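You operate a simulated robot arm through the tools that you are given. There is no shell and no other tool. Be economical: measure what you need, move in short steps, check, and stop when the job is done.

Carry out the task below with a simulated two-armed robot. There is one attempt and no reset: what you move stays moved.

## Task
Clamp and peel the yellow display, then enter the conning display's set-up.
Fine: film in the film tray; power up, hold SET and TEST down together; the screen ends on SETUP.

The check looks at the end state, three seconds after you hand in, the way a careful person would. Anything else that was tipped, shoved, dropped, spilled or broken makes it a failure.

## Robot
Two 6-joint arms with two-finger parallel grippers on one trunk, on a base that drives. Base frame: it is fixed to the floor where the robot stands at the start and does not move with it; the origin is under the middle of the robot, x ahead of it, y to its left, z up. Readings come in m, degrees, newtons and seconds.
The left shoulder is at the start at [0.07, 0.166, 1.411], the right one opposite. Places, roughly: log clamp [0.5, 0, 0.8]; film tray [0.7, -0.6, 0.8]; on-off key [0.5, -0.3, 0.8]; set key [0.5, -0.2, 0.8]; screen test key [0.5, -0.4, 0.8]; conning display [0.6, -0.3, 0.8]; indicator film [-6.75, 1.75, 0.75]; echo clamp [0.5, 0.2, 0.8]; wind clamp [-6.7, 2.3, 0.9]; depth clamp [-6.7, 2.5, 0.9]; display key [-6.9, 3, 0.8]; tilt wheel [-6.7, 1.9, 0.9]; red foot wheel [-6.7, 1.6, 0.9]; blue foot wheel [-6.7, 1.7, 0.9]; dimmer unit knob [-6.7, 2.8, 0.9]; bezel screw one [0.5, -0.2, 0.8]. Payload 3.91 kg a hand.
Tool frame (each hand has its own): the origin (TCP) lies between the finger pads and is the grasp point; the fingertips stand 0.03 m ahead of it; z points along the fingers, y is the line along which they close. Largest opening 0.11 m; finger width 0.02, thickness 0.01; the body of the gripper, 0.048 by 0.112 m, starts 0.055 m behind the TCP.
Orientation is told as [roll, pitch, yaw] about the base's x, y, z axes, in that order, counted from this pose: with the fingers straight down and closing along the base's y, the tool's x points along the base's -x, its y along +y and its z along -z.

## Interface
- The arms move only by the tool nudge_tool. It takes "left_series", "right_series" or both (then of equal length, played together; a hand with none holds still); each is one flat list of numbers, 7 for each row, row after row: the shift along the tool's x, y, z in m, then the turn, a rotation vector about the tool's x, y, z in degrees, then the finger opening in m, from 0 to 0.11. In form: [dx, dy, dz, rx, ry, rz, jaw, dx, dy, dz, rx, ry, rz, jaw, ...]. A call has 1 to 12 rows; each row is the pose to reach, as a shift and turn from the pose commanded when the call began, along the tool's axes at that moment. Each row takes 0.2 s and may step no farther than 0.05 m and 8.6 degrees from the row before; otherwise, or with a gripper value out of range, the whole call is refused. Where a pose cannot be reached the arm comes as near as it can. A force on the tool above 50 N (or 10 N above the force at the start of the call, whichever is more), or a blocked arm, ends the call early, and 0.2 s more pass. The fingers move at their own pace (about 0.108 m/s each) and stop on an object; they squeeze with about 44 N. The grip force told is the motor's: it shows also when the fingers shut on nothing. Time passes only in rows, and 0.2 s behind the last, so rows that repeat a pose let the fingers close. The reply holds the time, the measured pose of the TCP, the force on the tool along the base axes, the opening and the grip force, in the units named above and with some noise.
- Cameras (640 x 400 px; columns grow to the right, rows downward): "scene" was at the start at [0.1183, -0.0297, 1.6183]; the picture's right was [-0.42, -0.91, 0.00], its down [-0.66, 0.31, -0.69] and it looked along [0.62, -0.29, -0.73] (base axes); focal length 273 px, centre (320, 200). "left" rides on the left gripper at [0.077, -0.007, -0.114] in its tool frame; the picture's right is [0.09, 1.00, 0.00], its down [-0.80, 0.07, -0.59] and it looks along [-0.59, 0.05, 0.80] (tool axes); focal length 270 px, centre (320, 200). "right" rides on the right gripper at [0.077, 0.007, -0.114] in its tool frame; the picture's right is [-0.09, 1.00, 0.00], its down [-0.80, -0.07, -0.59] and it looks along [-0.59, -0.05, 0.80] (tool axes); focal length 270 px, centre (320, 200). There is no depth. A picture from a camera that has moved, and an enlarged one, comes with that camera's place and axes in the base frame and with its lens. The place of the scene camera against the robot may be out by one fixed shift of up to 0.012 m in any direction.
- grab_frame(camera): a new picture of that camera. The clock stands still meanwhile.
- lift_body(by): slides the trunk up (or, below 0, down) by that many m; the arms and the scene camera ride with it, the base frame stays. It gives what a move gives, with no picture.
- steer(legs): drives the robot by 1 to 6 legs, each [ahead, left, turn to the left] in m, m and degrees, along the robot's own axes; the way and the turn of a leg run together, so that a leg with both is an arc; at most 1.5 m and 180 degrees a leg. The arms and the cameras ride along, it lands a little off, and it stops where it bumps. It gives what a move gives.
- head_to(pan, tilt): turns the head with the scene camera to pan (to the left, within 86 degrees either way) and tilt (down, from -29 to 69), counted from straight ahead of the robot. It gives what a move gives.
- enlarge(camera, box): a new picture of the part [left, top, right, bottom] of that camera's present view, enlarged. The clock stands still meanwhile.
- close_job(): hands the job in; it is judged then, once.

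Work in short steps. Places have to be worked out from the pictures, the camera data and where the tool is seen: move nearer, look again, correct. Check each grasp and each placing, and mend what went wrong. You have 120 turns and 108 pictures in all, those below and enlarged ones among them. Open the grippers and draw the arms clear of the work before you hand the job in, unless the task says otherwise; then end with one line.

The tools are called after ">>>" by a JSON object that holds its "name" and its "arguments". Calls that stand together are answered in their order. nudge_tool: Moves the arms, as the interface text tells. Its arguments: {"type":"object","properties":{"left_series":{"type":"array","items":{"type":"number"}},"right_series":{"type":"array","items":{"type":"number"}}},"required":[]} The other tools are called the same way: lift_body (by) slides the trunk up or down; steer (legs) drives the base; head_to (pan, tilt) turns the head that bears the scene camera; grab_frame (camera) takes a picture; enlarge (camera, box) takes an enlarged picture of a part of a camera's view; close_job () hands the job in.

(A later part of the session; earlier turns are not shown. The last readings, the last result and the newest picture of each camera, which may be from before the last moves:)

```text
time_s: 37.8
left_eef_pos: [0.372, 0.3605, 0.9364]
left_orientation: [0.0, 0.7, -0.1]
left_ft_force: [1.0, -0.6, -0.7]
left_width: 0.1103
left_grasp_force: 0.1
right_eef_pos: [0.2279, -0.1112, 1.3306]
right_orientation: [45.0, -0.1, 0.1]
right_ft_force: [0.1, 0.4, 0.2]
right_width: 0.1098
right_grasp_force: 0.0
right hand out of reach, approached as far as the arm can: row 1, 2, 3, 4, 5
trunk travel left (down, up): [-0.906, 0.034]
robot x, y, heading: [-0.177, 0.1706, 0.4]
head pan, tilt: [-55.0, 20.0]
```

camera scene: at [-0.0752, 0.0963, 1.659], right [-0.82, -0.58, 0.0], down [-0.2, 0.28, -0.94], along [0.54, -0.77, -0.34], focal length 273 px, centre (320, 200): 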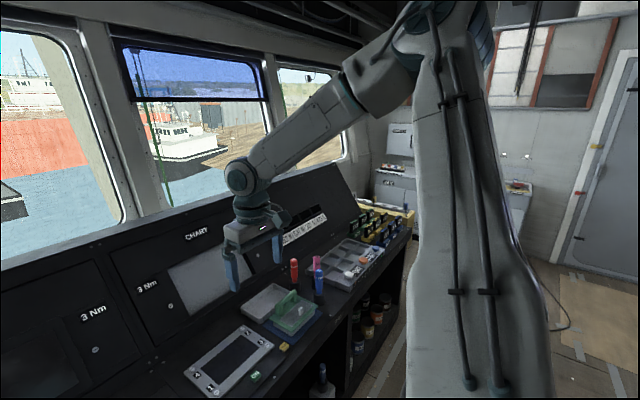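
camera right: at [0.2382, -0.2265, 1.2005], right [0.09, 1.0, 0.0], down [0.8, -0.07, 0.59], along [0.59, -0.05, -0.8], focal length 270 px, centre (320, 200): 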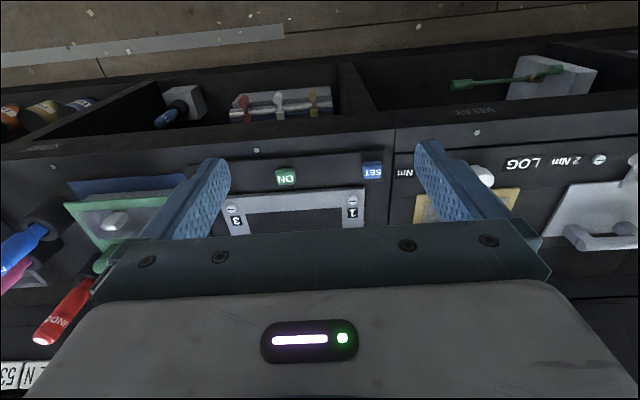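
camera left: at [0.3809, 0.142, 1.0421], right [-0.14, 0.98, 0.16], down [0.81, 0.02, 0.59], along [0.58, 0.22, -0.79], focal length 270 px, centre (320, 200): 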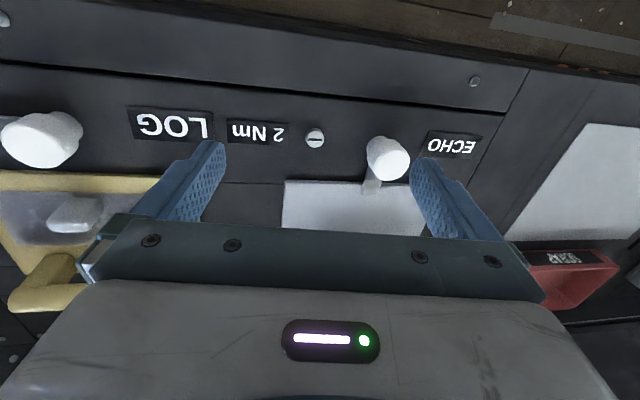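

Tilt gains little. I look at the left arm's full posture, because it reaches straight ahead and I want the right arm to mirror it.

>>> {"name": "head_to", "arguments": {"pan": 45, "tilt": 65}}

>>> {"name": "grab_frame", "arguments": {"camera": "scene"}}

>>> {"name": "head_to", "arguments": {"pan": -60, "tilt": 45}}

>>> {"name": "grab_frame", "arguments": {"camera": "scene"}}

```text
time_s: 39.5
left_eef_pos: [0.3742, 0.3584, 0.9355]
left_orientation: [0.0, 0.6, -0.1]
left_ft_force: [0.6, 0.8, 0.3]
left_width: 0.11
left_grasp_force: 0.1
right_eef_pos: [0.2276, -0.1106, 1.329]
right_orientation: [45.0, -0.1, 0.1]
right_ft_force: [-0.2, 0.9, -1.2]
right_width: 0.11
right_grasp_force: 0.2
trunk travel left (down, up): [-0.906, 0.034]
robot x, y, heading: [-0.1792, 0.1704, 0.3]
head pan, tilt: [45.0, 65.0]
```

```text
82 pictures are left
camera scene: at [-0.0887, 0.216, 1.5956], right [0.71, -0.71, 0.0], down [-0.64, -0.64, -0.42], along [0.3, 0.3, -0.91], focal length 273 px, centre (320, 200)
```

scene: 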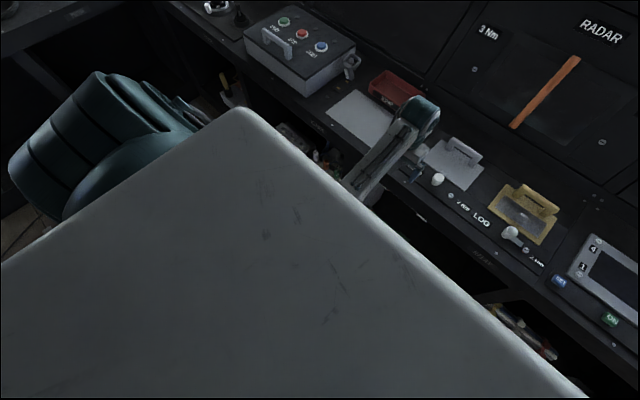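

```text
time_s: 41.3
left_eef_pos: [0.374, 0.3593, 0.9352]
left_orientation: [-0.1, 0.7, 0.0]
left_ft_force: [0.1, -0.9, -0.5]
left_width: 0.11
left_grasp_force: 0.1
right_eef_pos: [0.2289, -0.1109, 1.3291]
right_orientation: [45.1, -0.1, 0.1]
right_ft_force: [0.1, 0.1, -0.7]
right_width: 0.1098
right_grasp_force: 0.1
trunk travel left (down, up): [-0.906, 0.034]
robot x, y, heading: [-0.1788, 0.1647, 0.3]
head pan, tilt: [-60.0, 45.0]
```

```text
81 pictures are left
camera scene: at [-0.0906, 0.1026, 1.6206], right [-0.86, -0.5, 0.0], down [-0.36, 0.61, -0.71], along [0.36, -0.61, -0.71], focal length 273 px, centre (320, 200)
```

scene: 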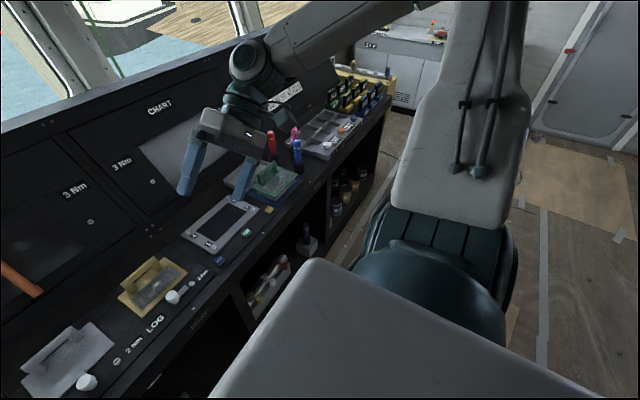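

The picture shows the right arm raised elbow-up while the left hangs elbow-down, with pan limited. I'll try flipping the right arm by swinging it outboard and behind, then over the shoulder to the front. First restore the tool to vertical.

>>> {"name": "nudge_tool", "arguments": {"right_series": [0, -0.012, -0.012, 7.5, 0, 0, 0.11, 0, -0.024, -0.024, 15, 0, 0, 0.11, 0, -0.036, -0.036, 22.5, 0, 0, 0.11, 0, -0.048, -0.048, 30, 0, 0, 0.11, 0, -0.06, -0.06, 37.5, 0, 0, 0.11, 0, -0.071, -0.071, 45, 0, 0, 0.11]}}

>>> {"name": "nudge_tool", "arguments": {"right_series": [0.01, -0.045, 0, 0, 0, 8, 0.11, 0.03, -0.085, 0, 0, 0, 16, 0.11, 0.06, -0.12, 0, 0, 0, 24, 0.11, 0.1, -0.145, 0, 0, 0, 32, 0.11, 0.145, -0.165, 0, 0, 0, 40, 0.11, 0.19, -0.175, 0, 0, 0, 48, 0.11, 0.24, -0.175, 0, 0, 0, 56, 0.11, 0.285, -0.17, 0, 0, 0, 64, 0.11]}}

```text
time_s: 42.7
left_eef_pos: [0.3744, 0.3602, 0.9344]
left_orientation: [0.0, 0.7, 0.0]
left_ft_force: [0.2, -0.4, -0.3]
left_width: 0.1101
left_grasp_force: 0.1
right_eef_pos: [0.2242, -0.205, 1.3253]
right_orientation: [-0.3, 0.1, 0.1]
right_ft_force: [-0.3, -0.2, -0.5]
right_width: 0.1099
right_grasp_force: 0.0
trunk travel left (down, up): [-0.906, 0.034]
robot x, y, heading: [-0.1755, 0.1683, 0.3]
head pan, tilt: [-60.0, 45.0]
```

```text
time_s: 44.5
left_eef_pos: [0.3718, 0.3591, 0.9381]
left_orientation: [0.0, 0.5, -0.1]
left_ft_force: [0.1, 0.1, 0.0]
left_width: 0.1101
left_grasp_force: 0.0
right_eef_pos: [0.0641, -0.2088, 1.4079]
right_orientation: [0.0, -0.1, -61.3]
right_ft_force: [0.1, 0.2, 0.0]
right_width: 0.11
right_grasp_force: 0.1
right hand out of reach, approached as far as the arm can: row 2, 3, 4, 5, 6, 7, 8
trunk travel left (down, up): [-0.906, 0.034]
robot x, y, heading: [-0.1764, 0.165, 0.3]
head pan, tilt: [-60.0, 45.0]
```

Odd: outboard is limited too. I look at the posture.

>>> {"name": "head_to", "arguments": {"pan": -75, "tilt": 25}}

>>> {"name": "grab_frame", "arguments": {"camera": "scene"}}

```text
time_s: 45.4
left_eef_pos: [0.3744, 0.3604, 0.9358]
left_orientation: [0.0, 0.7, -0.1]
left_ft_force: [-0.2, 0.1, 0.1]
left_width: 0.1101
left_grasp_force: 0.0
right_eef_pos: [0.068, -0.209, 1.4096]
right_orientation: [0.0, -0.2, -61.4]
right_ft_force: [-0.1, 0.6, 0.3]
right_width: 0.1103
right_grasp_force: 0.1
trunk travel left (down, up): [-0.906, 0.034]
robot x, y, heading: [-0.176, 0.1663, 0.3]
head pan, tilt: [-75.0, 25.0]
```

```text
80 pictures are left
camera scene: at [-0.1075, 0.0841, 1.6511], right [-0.97, -0.26, 0.0], down [-0.11, 0.41, -0.91], along [0.24, -0.87, -0.42], focal length 273 px, centre (320, 200)
```

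scene: 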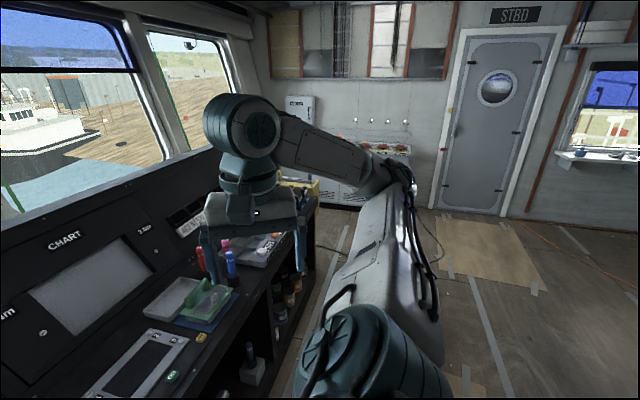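

The right arm is in an awkward posture; I'll solve that later. The left arm can do clamp and film: I raise it and drive right so the log clamp is ahead of the left shoulder.

>>> {"name": "nudge_tool", "arguments": {"left_series": [0, 0, -0.03, 0, 0, 0, 0.11, 0, 0, -0.05, 0, 0, 0, 0.11]}}

>>> {"name": "steer", "arguments": {"legs": [[0, -0.36, 0], [0.03, 0, 0]]}}

>>> {"name": "head_to", "arguments": {"pan": 0, "tilt": 50}}

>>> {"name": "grab_frame", "arguments": {"camera": "left"}}

>>> {"name": "grab_frame", "arguments": {"camera": "scene"}}

```text
time_s: 46.0
left_eef_pos: [0.3789, 0.3557, 0.9771]
left_orientation: [-0.1, 0.6, -0.1]
left_ft_force: [0.7, -0.2, -0.3]
left_width: 0.1101
left_grasp_force: 0.1
left hand out of reach, approached as far as the arm can: row 2
right_eef_pos: [0.0676, -0.2079, 1.4097]
right_orientation: [0.0, 0.0, -61.5]
right_ft_force: [0.1, -0.5, 0.9]
right_width: 0.1103
right_grasp_force: 0.0
trunk travel left (down, up): [-0.906, 0.034]
robot x, y, heading: [-0.1771, 0.168, 0.3]
head pan, tilt: [-75.0, 25.0]
```

```text
time_s: 48.7
left_eef_pos: [0.4042, -0.0106, 0.9808]
left_orientation: [0.0, 0.1, -0.2]
left_ft_force: [-0.5, -0.5, 0.3]
left_width: 0.1101
left_grasp_force: 0.0
right_eef_pos: [0.0873, -0.5755, 1.4101]
right_orientation: [0.3, -0.3, -61.7]
right_ft_force: [-0.8, 0.0, -0.2]
right_width: 0.1099
right_grasp_force: 0.1
trunk travel left (down, up): [-0.906, 0.034]
robot x, y, heading: [-0.1467, -0.1956, -0.1]
head pan, tilt: [-75.0, 25.0]
```

```text
time_s: 50.2
left_eef_pos: [0.4101, -0.0103, 0.9759]
left_orientation: [0.0, 0.4, -0.3]
left_ft_force: [0.5, -0.7, 0.1]
left_width: 0.1099
left_grasp_force: 0.0
right_eef_pos: [0.0972, -0.5752, 1.4079]
right_orientation: [0.0, -0.1, -61.6]
right_ft_force: [0.5, -1.0, 0.5]
right_width: 0.1098
right_grasp_force: 0.1
trunk travel left (down, up): [-0.906, 0.034]
robot x, y, heading: [-0.1466, -0.1997, -0.0]
head pan, tilt: [0.0, 50.0]
```

```text
79 pictures are left
camera left: at [0.3335, -0.0175, 1.0911], right [-0.08, 1.0, 0.0], down [0.81, 0.07, 0.59], along [0.59, 0.05, -0.81], focal length 270 px, centre (320, 200)
```

left: 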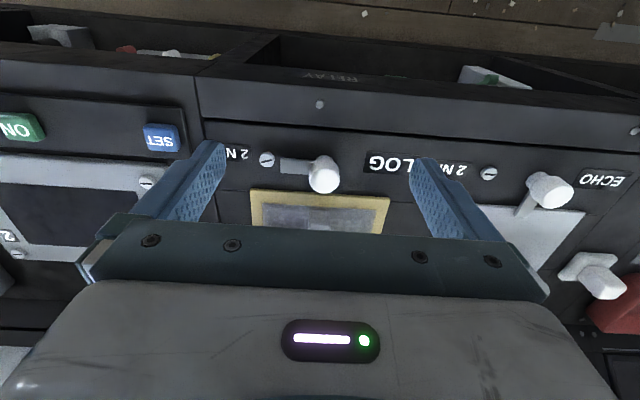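

```text
78 pictures are left
camera scene: at [-0.0245, -0.1933, 1.6137], right [0.0, -1.0, 0.0], down [-0.77, 0.0, -0.64], along [0.64, 0.0, -0.77], focal length 273 px, centre (320, 200)
```

scene: 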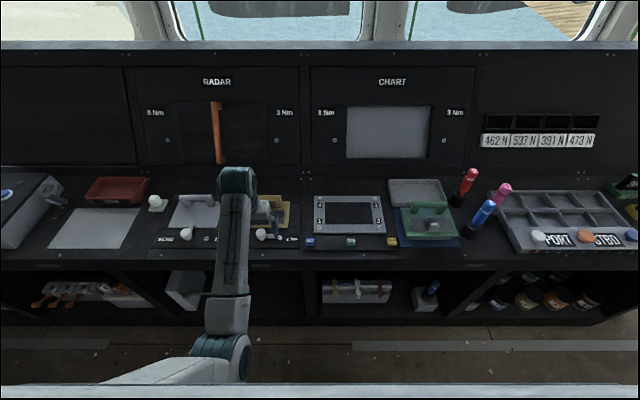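

Now the knob lies about (0.470, −0.002). I move the left hand over it at present height and look.

>>> {"name": "nudge_tool", "arguments": {"left_series": [-0.03, 0.004, 0.01, 0, 0, 0, 0.11, -0.06, 0.008, 0.03, 0, 0, 0, 0.11]}}

>>> {"name": "grab_frame", "arguments": {"camera": "left"}}

>>> {"name": "enlarge", "arguments": {"camera": "scene", "box": [200, 160, 320, 260]}}

```text
time_s: 50.8
left_eef_pos: [0.4716, -0.0019, 0.9446]
left_orientation: [-0.1, 0.5, -0.2]
left_ft_force: [-0.1, -0.2, -0.1]
left_width: 0.11
left_grasp_force: 0.0
right_eef_pos: [0.1007, -0.5746, 1.4088]
right_orientation: [-0.2, -0.1, -61.6]
right_ft_force: [0.3, 0.4, 0.4]
right_width: 0.11
right_grasp_force: 0.0
trunk travel left (down, up): [-0.906, 0.034]
robot x, y, heading: [-0.1461, -0.2039, 0.0]
head pan, tilt: [0.0, 50.0]
```

```text
77 pictures are left
camera left: at [0.3955, -0.0083, 1.0593], right [-0.08, 1.0, 0.0], down [0.81, 0.07, 0.59], along [0.58, 0.05, -0.81], focal length 270 px, centre (320, 200)
```

left: 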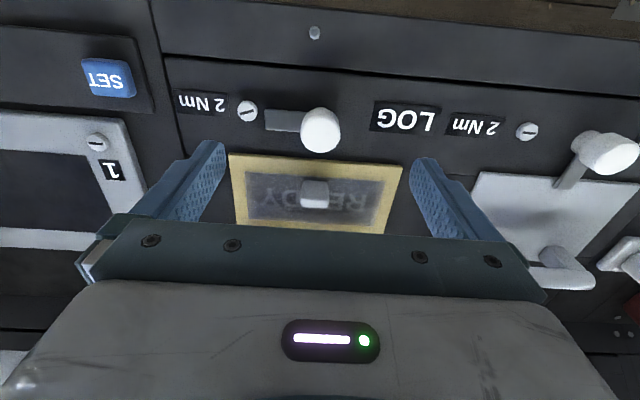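

```text
4.00 times, centred on (260, 210) of scene
camera zoom: at [-0.022, -0.1926, 1.6134], right [0.0, -1.0, 0.0], down [-0.77, 0.0, -0.64], along [0.64, 0.0, -0.77], focal length 1091 px, centre (560, 160)
```

zoom: 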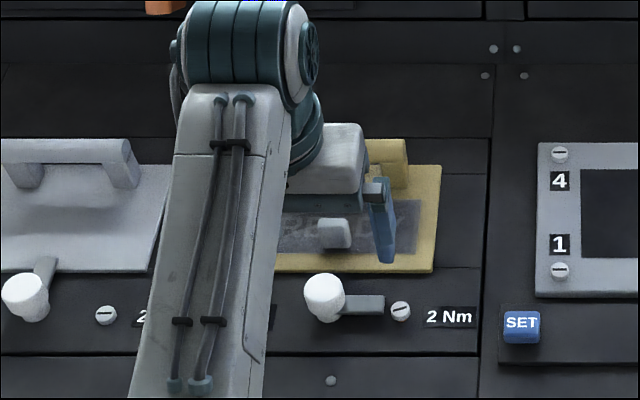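

Knob centre estimated at (0.478, 0, 0.85), with top about 0.865. I narrow the jaw and descend partway.

>>> {"name": "nudge_tool", "arguments": {"left_series": [-0.0065, 0.002, 0.02, 0, 0, 0, 0.07, -0.0065, 0.002, 0.05, 0, 0, 0, 0.06]}}

>>> {"name": "grab_frame", "arguments": {"camera": "left"}}

>>> {"name": "enlarge", "arguments": {"camera": "scene", "box": [200, 160, 320, 260]}}

```text
time_s: 51.4
left_eef_pos: [0.4766, 0.0002, 0.8961]
left_orientation: [-0.1, 0.5, -0.3]
left_ft_force: [-0.1, -0.5, -0.4]
left_width: 0.0601
left_grasp_force: 0.1
right_eef_pos: [0.0992, -0.5753, 1.4084]
right_orientation: [-0.2, -0.1, -61.6]
right_ft_force: [0.3, -0.2, 0.7]
right_width: 0.11
right_grasp_force: 0.0
trunk travel left (down, up): [-0.906, 0.034]
robot x, y, heading: [-0.1485, -0.1982, 0.0]
head pan, tilt: [0.0, 50.0]
```

```text
75 pictures are left
camera left: at [0.4007, -0.0066, 1.0101], right [-0.08, 1.0, 0.0], down [0.81, 0.07, 0.59], along [0.59, 0.05, -0.81], focal length 270 px, centre (320, 200)
```

left: 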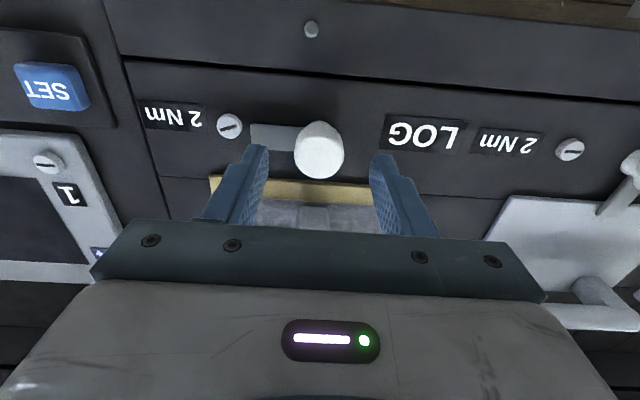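

```text
4.00 times, centred on (260, 210) of scene
camera zoom: at [-0.0229, -0.1927, 1.6135], right [0.0, -1.0, 0.0], down [-0.77, 0.0, -0.64], along [0.64, 0.0, -0.77], focal length 1091 px, centre (560, 160)
```

zoom: 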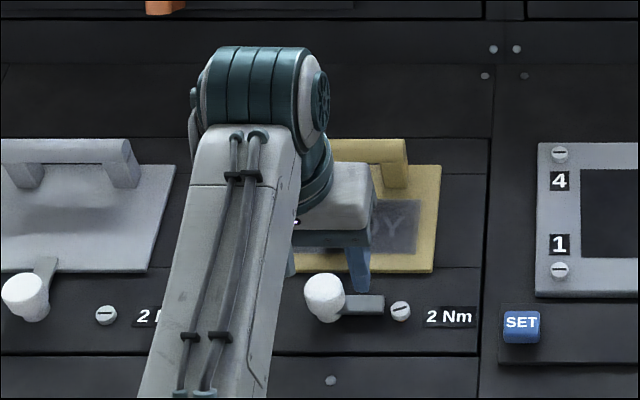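

The knob sits between the fingers as seen. I descend 0.028 m and check before closing.

>>> {"name": "nudge_tool", "arguments": {"left_series": [0, 0, 0.015, 0, 0, 0, 0.06, 0, 0, 0.028, 0, 0, 0, 0.06]}}

>>> {"name": "grab_frame", "arguments": {"camera": "left"}}

>>> {"name": "enlarge", "arguments": {"camera": "scene", "box": [240, 190, 320, 250]}}

```text
time_s: 52.0
left_eef_pos: [0.4746, 0.0002, 0.8677]
left_orientation: [0.0, 0.5, -0.3]
left_ft_force: [-0.5, -0.1, 0.5]
left_width: 0.06
left_grasp_force: 0.0
right_eef_pos: [0.0994, -0.5744, 1.41]
right_orientation: [-0.1, -0.1, -61.6]
right_ft_force: [-0.1, 0.6, 0.7]
right_width: 0.1101
right_grasp_force: 0.0
trunk travel left (down, up): [-0.906, 0.034]
robot x, y, heading: [-0.1441, -0.1966, 0.2]
head pan, tilt: [0.0, 50.0]
```

```text
73 pictures are left
camera left: at [0.398, -0.0064, 0.9813], right [-0.08, 1.0, 0.0], down [0.81, 0.07, 0.59], along [0.59, 0.05, -0.81], focal length 270 px, centre (320, 200)
```

left: 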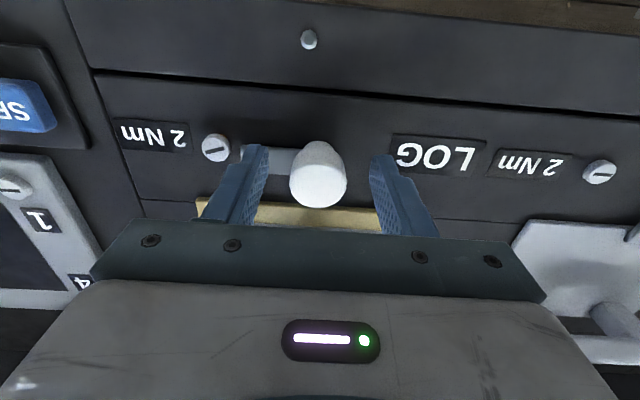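

```text
6.67 times, centred on (280, 220) of scene
camera zoom: at [-0.0237, -0.1929, 1.6136], right [0.0, -1.0, 0.0], down [-0.77, 0.0, -0.64], along [0.64, 0.0, -0.77], focal length 1818 px, centre (587, 67)
```

zoom: 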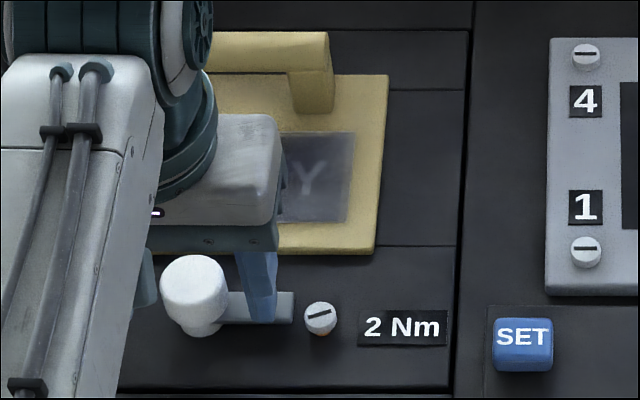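

The knob's top is level with the TCP and between the pads. I close and check the grip.

>>> {"name": "nudge_tool", "arguments": {"left_series": [0, 0, 0, 0, 0, 0, 0.02, 0, 0, 0, 0, 0, 0, 0.02]}}

```text
time_s: 52.6
left_eef_pos: [0.4744, -0.0001, 0.8667]
left_orientation: [0.0, 0.4, -0.3]
left_ft_force: [-0.4, -3.1, -4.5]
left_width: 0.0308
left_grasp_force: 44.9
right_eef_pos: [0.0976, -0.575, 1.4077]
right_orientation: [-0.1, -0.1, -61.6]
right_ft_force: [0.2, 0.0, -0.1]
right_width: 0.1102
right_grasp_force: 0.1
trunk travel left (down, up): [-0.906, 0.034]
robot x, y, heading: [-0.1478, -0.1934, 0.1]
head pan, tilt: [0.0, 50.0]
```

Gripped at 0.031 m. I twist counter-clockwise 40° (tool z −40) and watch the bar.

>>> {"name": "nudge_tool", "arguments": {"left_series": [0, 0, 0, 0, 0, -8, 0.02, 0, 0, 0, 0, 0, -16, 0.02, 0, 0, 0, 0, 0, -24, 0.02, 0, 0, 0, 0, 0, -32, 0.02, 0, 0, 0, 0, 0, -40, 0.02]}}

>>> {"name": "enlarge", "arguments": {"camera": "scene", "box": [240, 190, 320, 250]}}

>>> {"name": "grab_frame", "arguments": {"camera": "left"}}

```text
time_s: 53.8
left_eef_pos: [0.4758, -0.0037, 0.8678]
left_orientation: [0.3, 0.5, 39.7]
left_ft_force: [-7.0, -12.0, -9.9]
left_width: 0.0313
left_grasp_force: 45.2
right_eef_pos: [0.0977, -0.5755, 1.4071]
right_orientation: [-0.1, 0.0, -61.6]
right_ft_force: [0.1, -0.6, 0.0]
right_width: 0.1101
right_grasp_force: 0.0
trunk travel left (down, up): [-0.906, 0.034]
robot x, y, heading: [-0.148, -0.1994, -0.1]
head pan, tilt: [0.0, 50.0]
```

```text
6.67 times, centred on (280, 220) of scene
camera zoom: at [-0.0239, -0.1954, 1.6136], right [0.0, -1.0, 0.0], down [-0.77, 0.0, -0.64], along [0.64, 0.0, -0.77], focal length 1818 px, centre (587, 67)
```

zoom: 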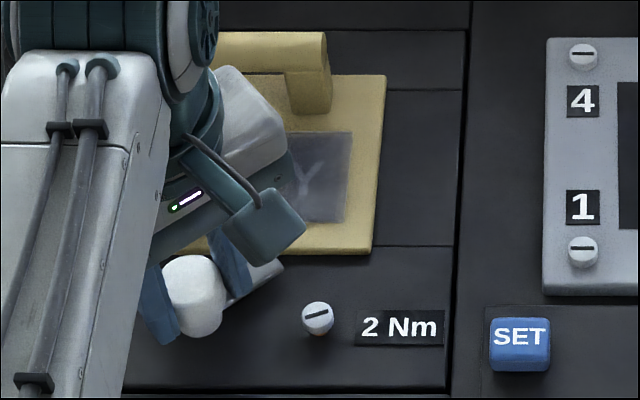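

```text
70 pictures are left
camera left: at [0.4217, -0.0587, 0.9817], right [-0.71, 0.71, 0.01], down [0.58, 0.57, 0.59], along [0.41, 0.42, -0.81], focal length 270 px, centre (320, 200)
```

left: 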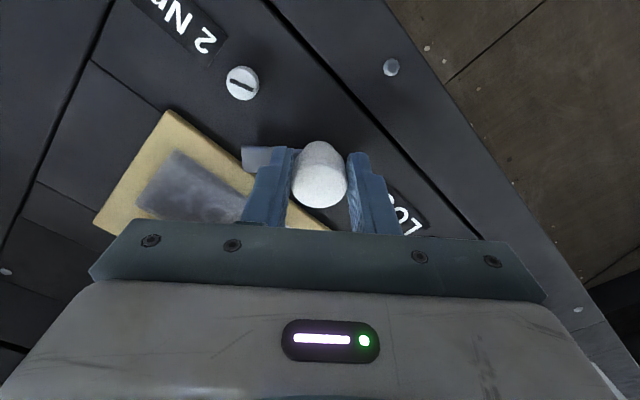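

The bar turns with the knob. I continue another 50°.

>>> {"name": "nudge_tool", "arguments": {"left_series": [0, 0, 0, 0, 0, -8, 0.02, 0, 0, 0, 0, 0, -16, 0.02, 0, 0, 0, 0, 0, -24, 0.02, 0, 0, 0, 0, 0, -32, 0.02, 0, 0, 0, 0, 0, -40, 0.02, 0, 0, 0, 0, 0, -48, 0.02, 0, 0, 0, 0, 0, -51, 0.02]}}

>>> {"name": "enlarge", "arguments": {"camera": "scene", "box": [240, 190, 320, 250]}}

>>> {"name": "grab_frame", "arguments": {"camera": "left"}}

```text
time_s: 55.4
left_eef_pos: [0.4799, -0.0054, 0.8683]
left_orientation: [0.3, 0.0, 90.7]
left_ft_force: [16.8, -24.6, -11.7]
left_width: 0.0311
left_grasp_force: 45.4
right_eef_pos: [0.1016, -0.5796, 1.4073]
right_orientation: [-0.2, 0.2, -61.6]
right_ft_force: [-0.1, -0.8, 0.7]
right_width: 0.1101
right_grasp_force: 0.1
trunk travel left (down, up): [-0.906, 0.034]
robot x, y, heading: [-0.1466, -0.1952, 0.1]
head pan, tilt: [0.0, 50.0]
```

```text
6.67 times, centred on (280, 220) of scene
camera zoom: at [-0.0184, -0.1982, 1.6132], right [0.0, -1.0, 0.0], down [-0.77, 0.0, -0.64], along [0.64, 0.0, -0.77], focal length 1818 px, centre (587, 67)
```

zoom: 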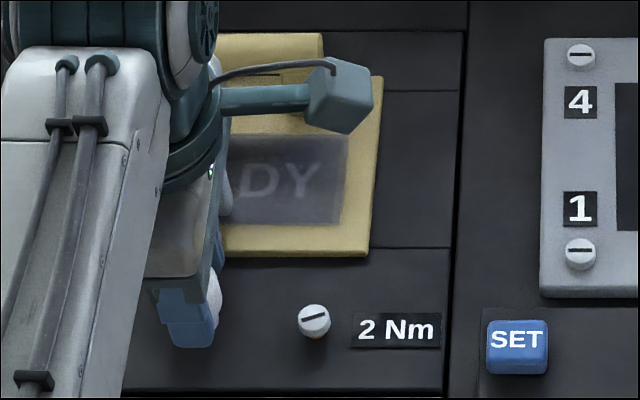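

```text
68 pictures are left
camera left: at [0.4884, -0.0827, 0.9813], right [-0.99, -0.1, 0.01], down [-0.08, 0.8, 0.6], along [-0.07, 0.59, -0.8], focal length 270 px, centre (320, 200)
```

left: 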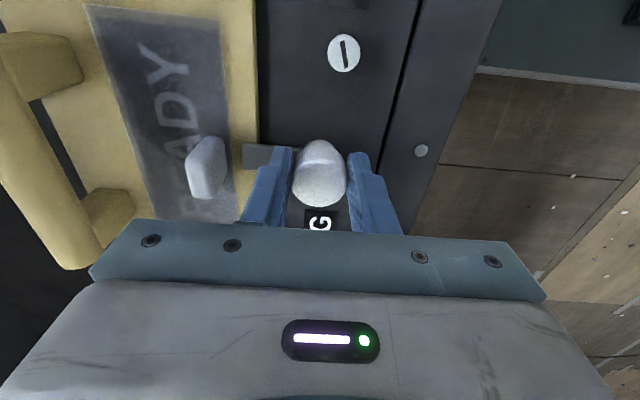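

The bar now lies over the yellow edge. I open slightly, and rise straight up.

>>> {"name": "nudge_tool", "arguments": {"left_series": [0, 0, 0, 0, 0, 0, 0.042, 0, 0, -0.01, 0, 0, 0, 0.042, 0, 0, -0.05, 0, 0, 0, 0.06, 0, 0, -0.08, 0, 0, 0, 0.06]}}

>>> {"name": "grab_frame", "arguments": {"camera": "left"}}

```text
time_s: 56.4
left_eef_pos: [0.474, 0.0021, 0.947]
left_orientation: [0.4, 0.0, 90.7]
left_ft_force: [-0.6, 0.6, 0.6]
left_width: 0.0599
left_grasp_force: 0.1
right_eef_pos: [0.0963, -0.5749, 1.4103]
right_orientation: [-0.1, -0.1, -61.5]
right_ft_force: [-0.3, -0.5, -0.5]
right_width: 0.1103
right_grasp_force: 0.1
trunk travel left (down, up): [-0.906, 0.034]
robot x, y, heading: [-0.1455, -0.1984, 0.5]
head pan, tilt: [0.0, 50.0]
```

```text
67 pictures are left
camera left: at [0.4824, -0.0761, 1.0604], right [-0.99, -0.1, 0.01], down [-0.08, 0.8, 0.6], along [-0.07, 0.59, -0.8], focal length 270 px, centre (320, 200)
```

left: 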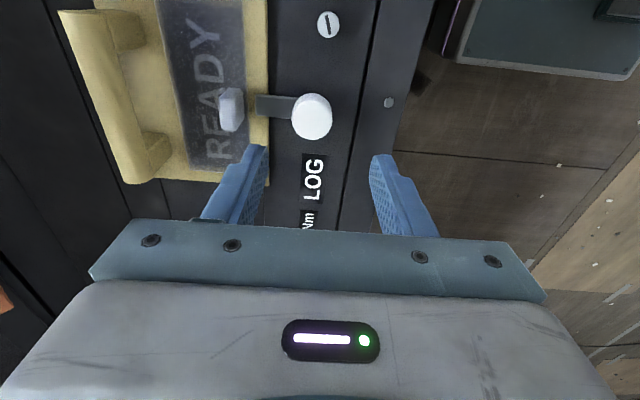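

The clamp is set well. The film tab is about (0.540, 0.002, 0.85); I move over it with the jaw closing along x and look.

>>> {"name": "nudge_tool", "arguments": {"left_series": [0, -0.035, 0, 0, 0, 0, 0.06, 0, -0.066, 0.02, 0, 0, 0, 0.055]}}

>>> {"name": "grab_frame", "arguments": {"camera": "left"}}

>>> {"name": "enlarge", "arguments": {"camera": "scene", "box": [240, 180, 320, 240]}}

```text
time_s: 57.0
left_eef_pos: [0.5426, 0.0005, 0.925]
left_orientation: [0.5, 0.0, 90.7]
left_ft_force: [-0.7, -0.2, 0.0]
left_width: 0.0551
left_grasp_force: 0.1
right_eef_pos: [0.0985, -0.5737, 1.4087]
right_orientation: [-0.1, 0.0, -61.6]
right_ft_force: [0.5, 1.3, -0.3]
right_width: 0.1099
right_grasp_force: 0.0
trunk travel left (down, up): [-0.906, 0.034]
robot x, y, heading: [-0.1496, -0.1951, -0.0]
head pan, tilt: [0.0, 50.0]
```

```text
66 pictures are left
camera left: at [0.5507, -0.0769, 1.039], right [-0.99, -0.1, 0.01], down [-0.08, 0.8, 0.6], along [-0.07, 0.59, -0.8], focal length 270 px, centre (320, 200)
```

left: 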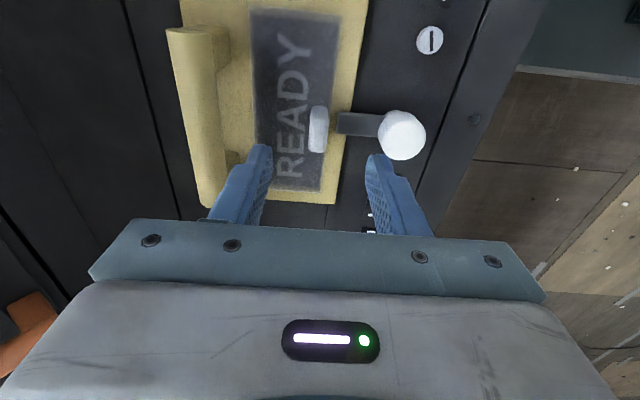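

```text
6.67 times, centred on (280, 210) of scene
camera zoom: at [-0.0221, -0.1928, 1.6134], right [0.0, -1.0, 0.0], down [-0.77, 0.0, -0.64], along [0.64, 0.0, -0.77], focal length 1818 px, centre (587, 133)
```

zoom: 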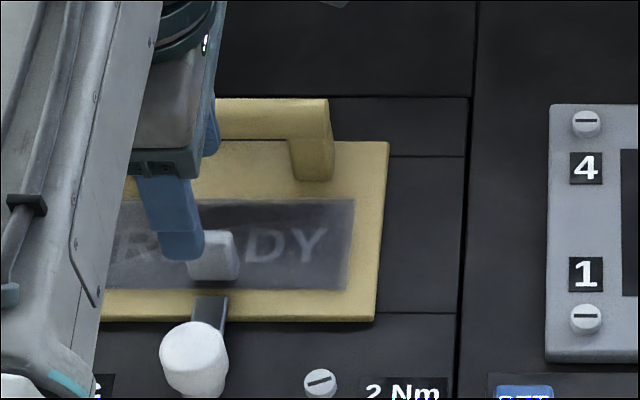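

The tab is at (0.542, −0.001), centred. I descend to just above the film surface.

>>> {"name": "nudge_tool", "arguments": {"left_series": [0.002, 0, 0.03, 0, 0, 0, 0.05, 0.002, 0, 0.05, 0, 0, 0, 0.045]}}

>>> {"name": "grab_frame", "arguments": {"camera": "left"}}

>>> {"name": "enlarge", "arguments": {"camera": "scene", "box": [240, 180, 320, 240]}}

```text
time_s: 57.6
left_eef_pos: [0.5414, -0.0058, 0.875]
left_orientation: [0.4, 0.0, 90.7]
left_ft_force: [0.6, -0.3, 0.1]
left_width: 0.0446
left_grasp_force: 0.0
right_eef_pos: [0.0984, -0.5745, 1.4089]
right_orientation: [-0.2, -0.1, -61.7]
right_ft_force: [0.6, 0.2, -0.1]
right_width: 0.1099
right_grasp_force: 0.1
trunk travel left (down, up): [-0.906, 0.034]
robot x, y, heading: [-0.1468, -0.2006, 0.1]
head pan, tilt: [0.0, 50.0]
```

```text
64 pictures are left
camera left: at [0.549, -0.0822, 0.9893], right [-0.99, -0.1, 0.01], down [-0.08, 0.8, 0.59], along [-0.07, 0.59, -0.8], focal length 270 px, centre (320, 200)
```

left: 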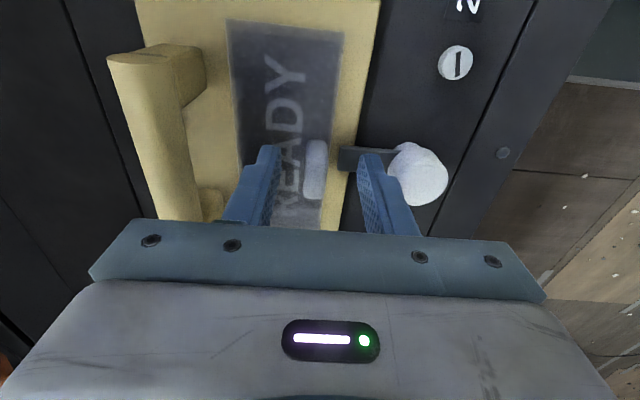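

```text
6.67 times, centred on (280, 210) of scene
camera zoom: at [-0.0229, -0.1932, 1.6135], right [0.0, -1.0, 0.0], down [-0.77, 0.0, -0.64], along [0.64, 0.0, -0.77], focal length 1818 px, centre (587, 133)
```

zoom: 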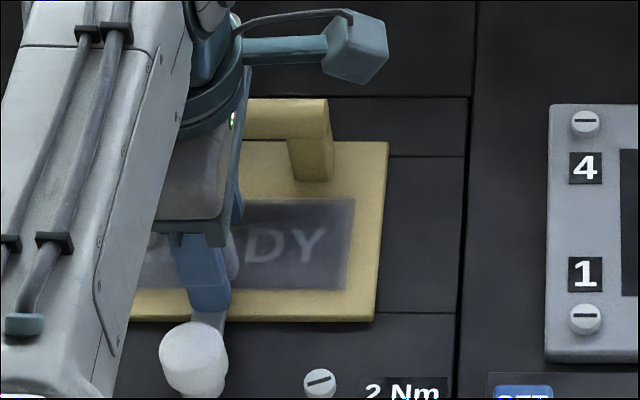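

Aligned. I descend 6 mm more and close on the tab.

>>> {"name": "nudge_tool", "arguments": {"left_series": [-0.002, 0, 0.006, 0, 0, 0, 0.045, -0.002, 0, 0.006, 0, 0, 0, 0.0, -0.002, 0, 0.006, 0, 0, 0, 0.0]}}

>>> {"name": "grab_frame", "arguments": {"camera": "left"}}

```text
time_s: 58.4
left_eef_pos: [0.5415, -0.0007, 0.8717]
left_orientation: [0.5, 0.1, 90.8]
left_ft_force: [0.6, -0.5, 0.0]
left_width: 0.0113
left_grasp_force: 44.2
right_eef_pos: [0.098, -0.5749, 1.4102]
right_orientation: [-0.1, -0.2, -61.6]
right_ft_force: [0.4, 0.2, 0.4]
right_width: 0.1099
right_grasp_force: 0.0
trunk travel left (down, up): [-0.906, 0.034]
robot x, y, heading: [-0.1491, -0.1958, 0.1]
head pan, tilt: [0.0, 50.0]
```

```text
62 pictures are left
camera left: at [0.5484, -0.079, 0.9846], right [-0.99, -0.1, 0.01], down [-0.08, 0.8, 0.6], along [-0.07, 0.59, -0.8], focal length 270 px, centre (320, 200)
```

left: 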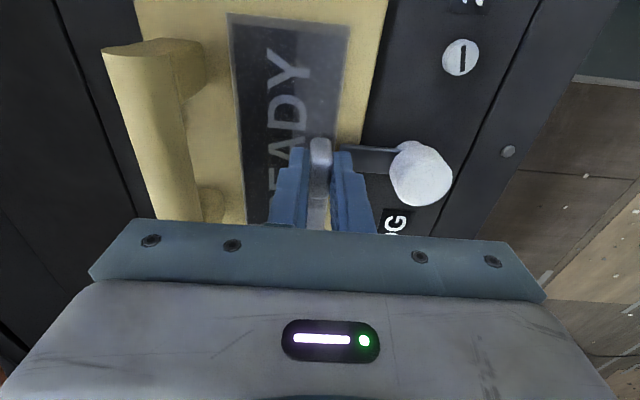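

Tab gripped (0.011 m). I peel by lifting slowly.

>>> {"name": "nudge_tool", "arguments": {"left_series": [0, 0, -0.005, 0, 0, 0, 0, 0, 0, -0.01, 0, 0, 0, 0, 0, 0, -0.02, 0, 0, 0, 0, 0, 0, -0.03, 0, 0, 0, 0, 0, 0, -0.04, 0, 0, 0, 0]}}

>>> {"name": "grab_frame", "arguments": {"camera": "left"}}

>>> {"name": "enlarge", "arguments": {"camera": "scene", "box": [220, 160, 320, 235]}}

```text
time_s: 59.6
left_eef_pos: [0.5436, 0.001, 0.9122]
left_orientation: [0.4, 0.1, 90.8]
left_ft_force: [-0.2, -0.6, 0.5]
left_width: 0.0114
left_grasp_force: 43.8
right_eef_pos: [0.0971, -0.5753, 1.4087]
right_orientation: [-0.1, -0.2, -61.6]
right_ft_force: [-0.1, 0.4, 0.6]
right_width: 0.11
right_grasp_force: 0.0
trunk travel left (down, up): [-0.906, 0.034]
robot x, y, heading: [-0.1479, -0.1972, -0.1]
head pan, tilt: [0.0, 50.0]
```

```text
61 pictures are left
camera left: at [0.5508, -0.0778, 1.0258], right [-0.99, -0.1, 0.01], down [-0.08, 0.8, 0.59], along [-0.07, 0.59, -0.8], focal length 270 px, centre (320, 200)
```

left: 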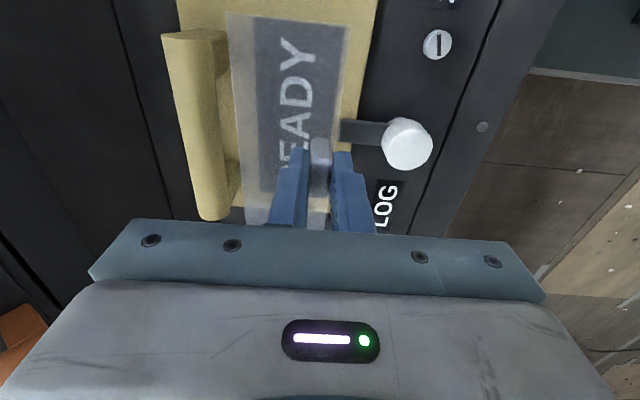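

```text
5.33 times, centred on (270, 198) of scene
camera zoom: at [-0.0245, -0.1935, 1.6136], right [0.0, -1.0, 0.0], down [-0.77, 0.0, -0.64], along [0.64, 0.0, -0.77], focal length 1454 px, centre (587, 213)
```

zoom: 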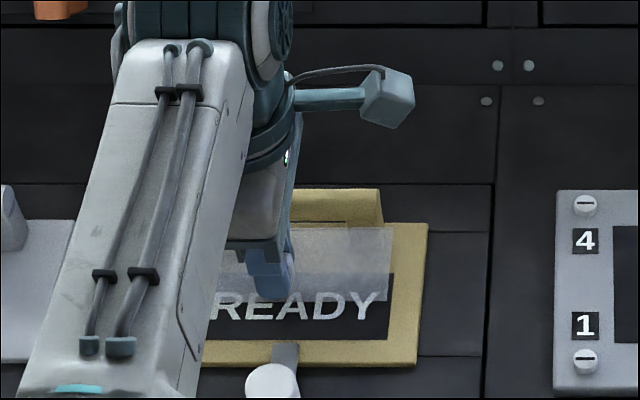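

The film peeled off cleanly and the display stayed. I raise it for travel.

>>> {"name": "nudge_tool", "arguments": {"left_series": [0, 0, -0.04, 0, 0, 0, 0, 0, 0, -0.08, 0, 0, 0, 0, 0, 0, -0.12, 0, 0, 0, 0]}}

>>> {"name": "steer", "arguments": {"legs": [[0, -0.55, 0]]}}

>>> {"name": "grab_frame", "arguments": {"camera": "scene"}}

```text
time_s: 60.4
left_eef_pos: [0.5441, -0.0038, 1.0344]
left_orientation: [0.4, 0.1, 90.7]
left_ft_force: [0.2, -1.3, -0.3]
left_width: 0.0115
left_grasp_force: 43.9
right_eef_pos: [0.0979, -0.5739, 1.4085]
right_orientation: [0.0, -0.1, -61.6]
right_ft_force: [0.8, 0.5, 0.3]
right_width: 0.1099
right_grasp_force: 0.1
trunk travel left (down, up): [-0.906, 0.034]
robot x, y, heading: [-0.1483, -0.1999, 0.1]
head pan, tilt: [0.0, 50.0]
```

```text
time_s: 63.6
left_eef_pos: [0.5437, -0.5463, 1.0337]
left_orientation: [0.4, 0.1, 91.0]
left_ft_force: [0.4, 0.2, 0.3]
left_width: 0.0112
left_grasp_force: 44.6
right_eef_pos: [0.1005, -1.1195, 1.4096]
right_orientation: [-0.1, -0.2, -61.3]
right_ft_force: [0.2, 0.7, 0.1]
right_width: 0.11
right_grasp_force: 0.1
trunk travel left (down, up): [-0.906, 0.034]
robot x, y, heading: [-0.1451, -0.7436, 0.3]
head pan, tilt: [0.0, 50.0]
```

```text
59 pictures are left
camera scene: at [-0.0228, -0.7378, 1.6137], right [0.01, -1.0, 0.0], down [-0.77, -0.01, -0.64], along [0.64, 0.0, -0.77], focal length 273 px, centre (320, 200)
```

scene: 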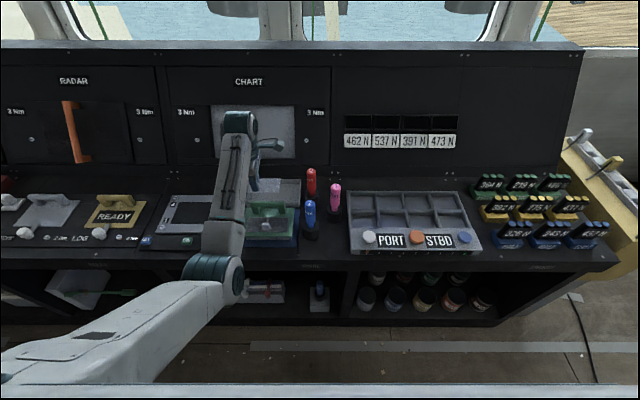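

I drive forward 0.12 m to bring the hand over the film tray.

>>> {"name": "steer", "arguments": {"legs": [[0.115, 0, 0]]}}

>>> {"name": "grab_frame", "arguments": {"camera": "left"}}

>>> {"name": "grab_frame", "arguments": {"camera": "scene"}}

```text
time_s: 64.8
left_eef_pos: [0.6563, -0.5464, 1.036]
left_orientation: [0.2, -0.1, 91.0]
left_ft_force: [-0.3, -0.4, 0.3]
left_width: 0.0111
left_grasp_force: 44.1
right_eef_pos: [0.2099, -1.1195, 1.4108]
right_orientation: [0.2, -0.2, -61.4]
right_ft_force: [0.2, 0.3, -0.4]
right_width: 0.1102
right_grasp_force: 0.0
trunk travel left (down, up): [-0.906, 0.034]
robot x, y, heading: [-0.0318, -0.7437, 0.2]
head pan, tilt: [0.0, 50.0]
```

```text
58 pictures are left
camera left: at [0.6635, -0.6236, 1.1499], right [-0.99, -0.11, 0.0], down [-0.08, 0.8, 0.59], along [-0.07, 0.59, -0.8], focal length 270 px, centre (320, 200)
```

left: 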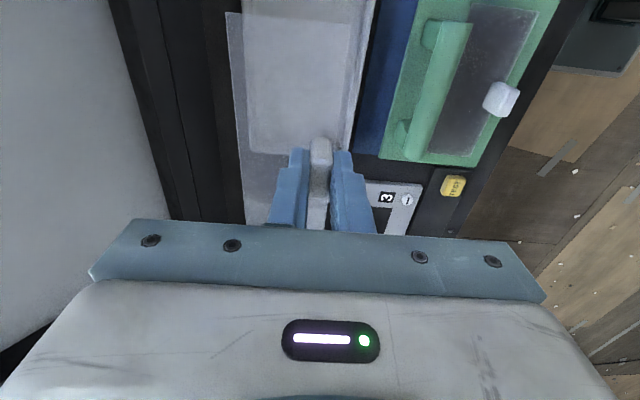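

```text
57 pictures are left
camera scene: at [0.0863, -0.7391, 1.6142], right [0.0, -1.0, 0.0], down [-0.76, 0.0, -0.65], along [0.65, 0.0, -0.76], focal length 273 px, centre (320, 200)
```

scene: 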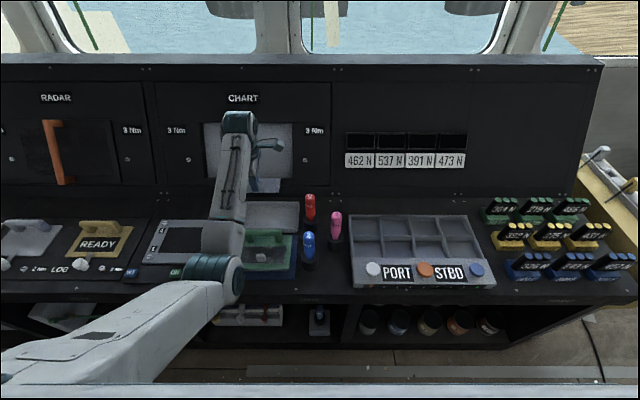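

Tray spans x 0.61–0.73, y −0.67 to −0.47; the film centre is about 0.014 ahead of the TCP. I shift 0.016 m to the right and lower in steps.

>>> {"name": "nudge_tool", "arguments": {"left_series": [0.016, 0, 0.03, 0, 0, 0, 0, 0.016, 0, 0.07, 0, 0, 0, 0, 0.016, 0, 0.11, 0, 0, 0, 0]}}

>>> {"name": "grab_frame", "arguments": {"camera": "left"}}

>>> {"name": "enlarge", "arguments": {"camera": "scene", "box": [200, 160, 360, 280]}}

```text
time_s: 65.6
left_eef_pos: [0.6577, -0.5591, 0.9222]
left_orientation: [0.5, 0.1, 91.0]
left_ft_force: [0.1, 0.3, 0.2]
left_width: 0.0116
left_grasp_force: 44.2
right_eef_pos: [0.2167, -1.1199, 1.4083]
right_orientation: [-0.1, -0.1, -61.3]
right_ft_force: [0.8, -0.5, 0.0]
right_width: 0.1099
right_grasp_force: 0.0
trunk travel left (down, up): [-0.906, 0.034]
robot x, y, heading: [-0.0312, -0.7447, 0.2]
head pan, tilt: [0.0, 50.0]
```

```text
56 pictures are left
camera left: at [0.6667, -0.6375, 1.0358], right [-0.99, -0.11, 0.01], down [-0.08, 0.8, 0.59], along [-0.07, 0.59, -0.8], focal length 270 px, centre (320, 200)
```

left: 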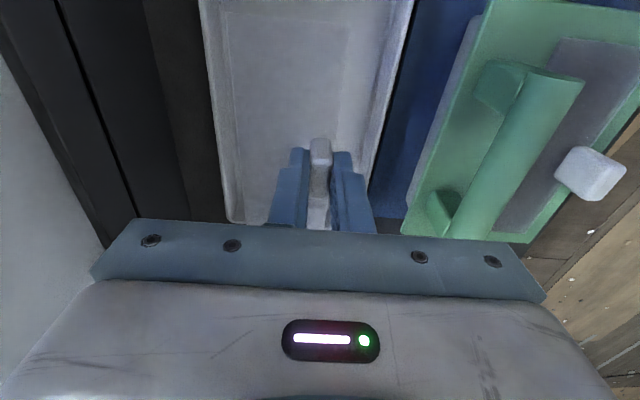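

```text
3.33 times, centred on (280, 220) of scene
camera zoom: at [0.0945, -0.7384, 1.6134], right [0.0, -1.0, 0.0], down [-0.77, 0.0, -0.64], along [0.64, 0.0, -0.77], focal length 909 px, centre (453, 133)
```

zoom: 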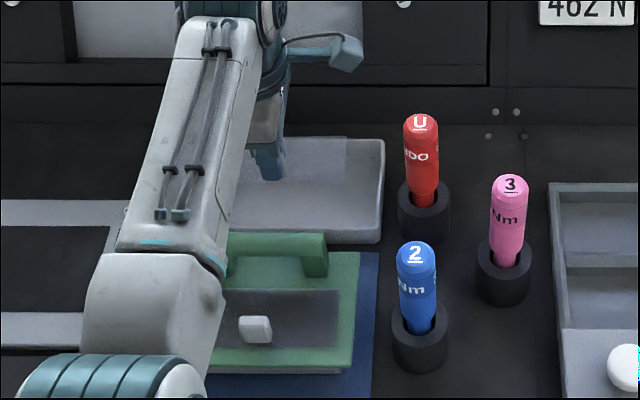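

The film lies inside the tray outline; I shift 1 cm nearer, 5 mm right, and lower to release height.

>>> {"name": "nudge_tool", "arguments": {"left_series": [0.006, 0.01, 0.02, 0, 0, 0, 0, 0.006, 0.01, 0.035, 0, 0, 0, 0, 0.006, 0.01, 0.047, 0, 0, 0, 0]}}

>>> {"name": "grab_frame", "arguments": {"camera": "left"}}

>>> {"name": "enlarge", "arguments": {"camera": "scene", "box": [220, 170, 340, 260]}}

```text
time_s: 66.4
left_eef_pos: [0.6468, -0.569, 0.8762]
left_orientation: [0.5, -0.1, 91.0]
left_ft_force: [0.4, -0.3, -0.9]
left_width: 0.0112
left_grasp_force: 44.8
right_eef_pos: [0.2161, -1.1201, 1.4083]
right_orientation: [-0.1, -0.1, -61.4]
right_ft_force: [-0.1, 1.1, -0.1]
right_width: 0.1103
right_grasp_force: 0.1
trunk travel left (down, up): [-0.906, 0.034]
robot x, y, heading: [-0.0307, -0.7412, 0.2]
head pan, tilt: [0.0, 50.0]
```

```text
54 pictures are left
camera left: at [0.6566, -0.6472, 0.9898], right [-0.99, -0.11, 0.01], down [-0.08, 0.8, 0.6], along [-0.07, 0.59, -0.8], focal length 270 px, centre (320, 200)
```

left: 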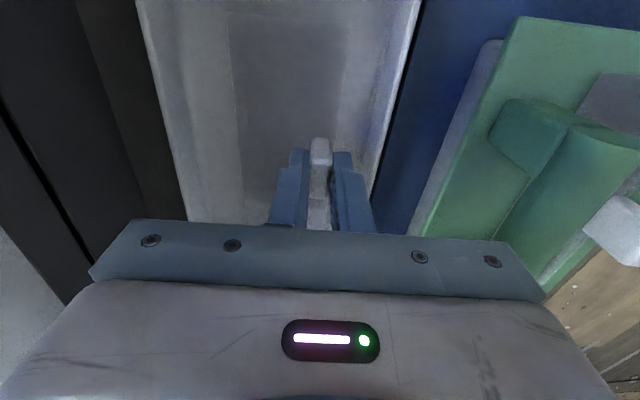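

```text
4.44 times, centred on (280, 215) of scene
camera zoom: at [0.093, -0.7394, 1.6135], right [0.0, -1.0, 0.0], down [-0.77, 0.0, -0.64], along [0.64, 0.0, -0.77], focal length 1212 px, centre (498, 133)
```

zoom: 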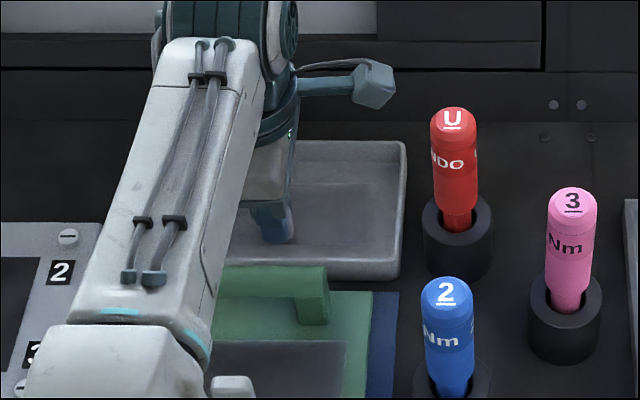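

Centred in the tray. I lower 1 cm more, open just a little, and rise.

>>> {"name": "nudge_tool", "arguments": {"left_series": [0, 0, 0.005, 0, 0, 0, 0, 0, -0.003, 0.01, 0, 0, 0, 0, 0, -0.003, 0.01, 0, 0, 0, 0.028, 0, -0.003, 0.01, 0, 0, 0, 0.028, 0, -0.003, -0.02, 0, 0, 0, 0.028, 0, -0.003, -0.06, 0, 0, 0, 0.03, 0, -0.003, -0.1, 0, 0, 0, 0.03, 0, -0.003, -0.14, 0, 0, 0, 0.03]}}

>>> {"name": "grab_frame", "arguments": {"camera": "left"}}

>>> {"name": "enlarge", "arguments": {"camera": "scene", "box": [220, 170, 340, 260]}}

```text
time_s: 68.2
left_eef_pos: [0.6532, -0.566, 1.0177]
left_orientation: [0.5, 0.0, 91.1]
left_ft_force: [-0.6, 0.4, -0.3]
left_width: 0.03
left_grasp_force: 0.0
right_eef_pos: [0.2159, -1.1212, 1.4083]
right_orientation: [-0.1, 0.0, -61.4]
right_ft_force: [0.4, 0.8, 0.9]
right_width: 0.11
right_grasp_force: 0.0
trunk travel left (down, up): [-0.906, 0.034]
robot x, y, heading: [-0.0297, -0.7401, 0.3]
head pan, tilt: [0.0, 50.0]
```

```text
52 pictures are left
camera left: at [0.6618, -0.644, 1.1308], right [-0.99, -0.1, 0.01], down [-0.08, 0.8, 0.6], along [-0.07, 0.59, -0.8], focal length 270 px, centre (320, 200)
```

left: 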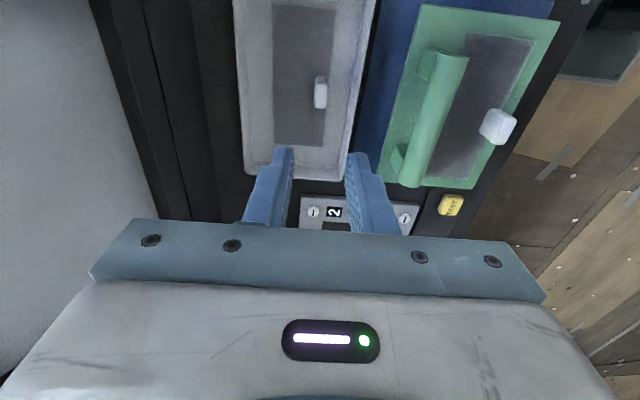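

```text
4.44 times, centred on (280, 215) of scene
camera zoom: at [0.0916, -0.7399, 1.6136], right [0.0, -1.0, 0.0], down [-0.77, 0.0, -0.64], along [0.64, 0.0, -0.77], focal length 1212 px, centre (498, 133)
```

zoom: 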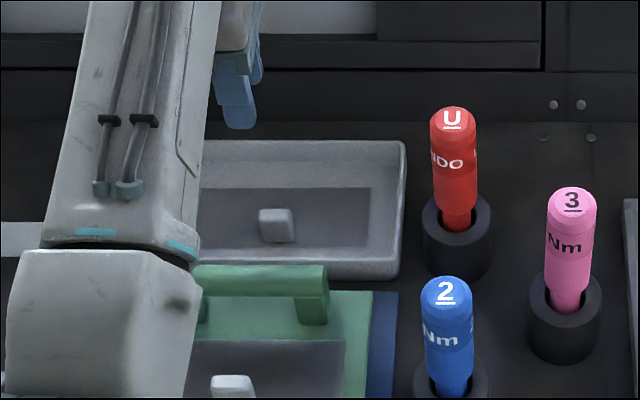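

The film lies flat in the tray. Now the two-hand press: I reset both tools' yaw to 0 and bring the right hand lower, where I'll test how far each can reach inboard with tilted tools.

>>> {"name": "nudge_tool", "arguments": {"left_series": [0, 0, 0, 0, 0, 8, 0.03, 0, 0, -0.01, 0, 0, 16, 0.03, 0, 0, -0.02, 0, 0, 24, 0.02, 0, 0, -0.03, 0, 0, 32, 0.0, 0, 0, -0.04, 0, 0, 40, 0.0, 0, 0, -0.05, 0, 0, 48, 0.0, 0, 0, -0.06, 0, 0, 56, 0.0, 0, 0, -0.06, 0, 0, 64, 0.0, 0, 0, -0.06, 0, 0, 72, 0.0, 0, 0, -0.06, 0, 0, 80, 0.0, 0, 0, -0.06, 0, 0, 88, 0.0], "right_series": [-0.006, 0.011, 0.03, 0, 0, -7, 0.1, -0.012, 0.022, 0.06, 0, 0, -14, 0.06, -0.018, 0.033, 0.09, 0, 0, -21, 0.03, -0.024, 0.044, 0.12, 0, 0, -28, 0.0, -0.03, 0.055, 0.15, 0, 0, -35, 0.0, -0.036, 0.066, 0.18, 0, 0, -42, 0.0, -0.042, 0.077, 0.21, 0, 0, -49, 0.0, -0.048, 0.088, 0.24, 0, 0, -55, 0.0, -0.048, 0.088, 0.27, 0, 0, -61, 0.0, -0.048, 0.088, 0.3, 0, 0, -61, 0.0, -0.048, 0.088, 0.32, 0, 0, -61, 0.0]}}

```text
time_s: 70.6
left_eef_pos: [0.6622, -0.5696, 1.069]
left_orientation: [0.0, 0.3, 2.7]
left_ft_force: [0.0, -0.2, 0.2]
left_width: 0.0
left_grasp_force: 38.0
left hand out of reach, approached as far as the arm can: row 6, 7, 8, 9, 10, 11
right_eef_pos: [0.3114, -1.1199, 1.0898]
right_orientation: [-0.1, 0.0, -0.1]
right_ft_force: [0.2, 0.4, 0.3]
right_width: 0.0
right_grasp_force: 37.4
right hand out of reach, approached as far as the arm can: row 1, 2, 3, 4, 5, 6
trunk travel left (down, up): [-0.906, 0.034]
robot x, y, heading: [-0.0294, -0.7426, 0.5]
head pan, tilt: [0.0, 50.0]
```

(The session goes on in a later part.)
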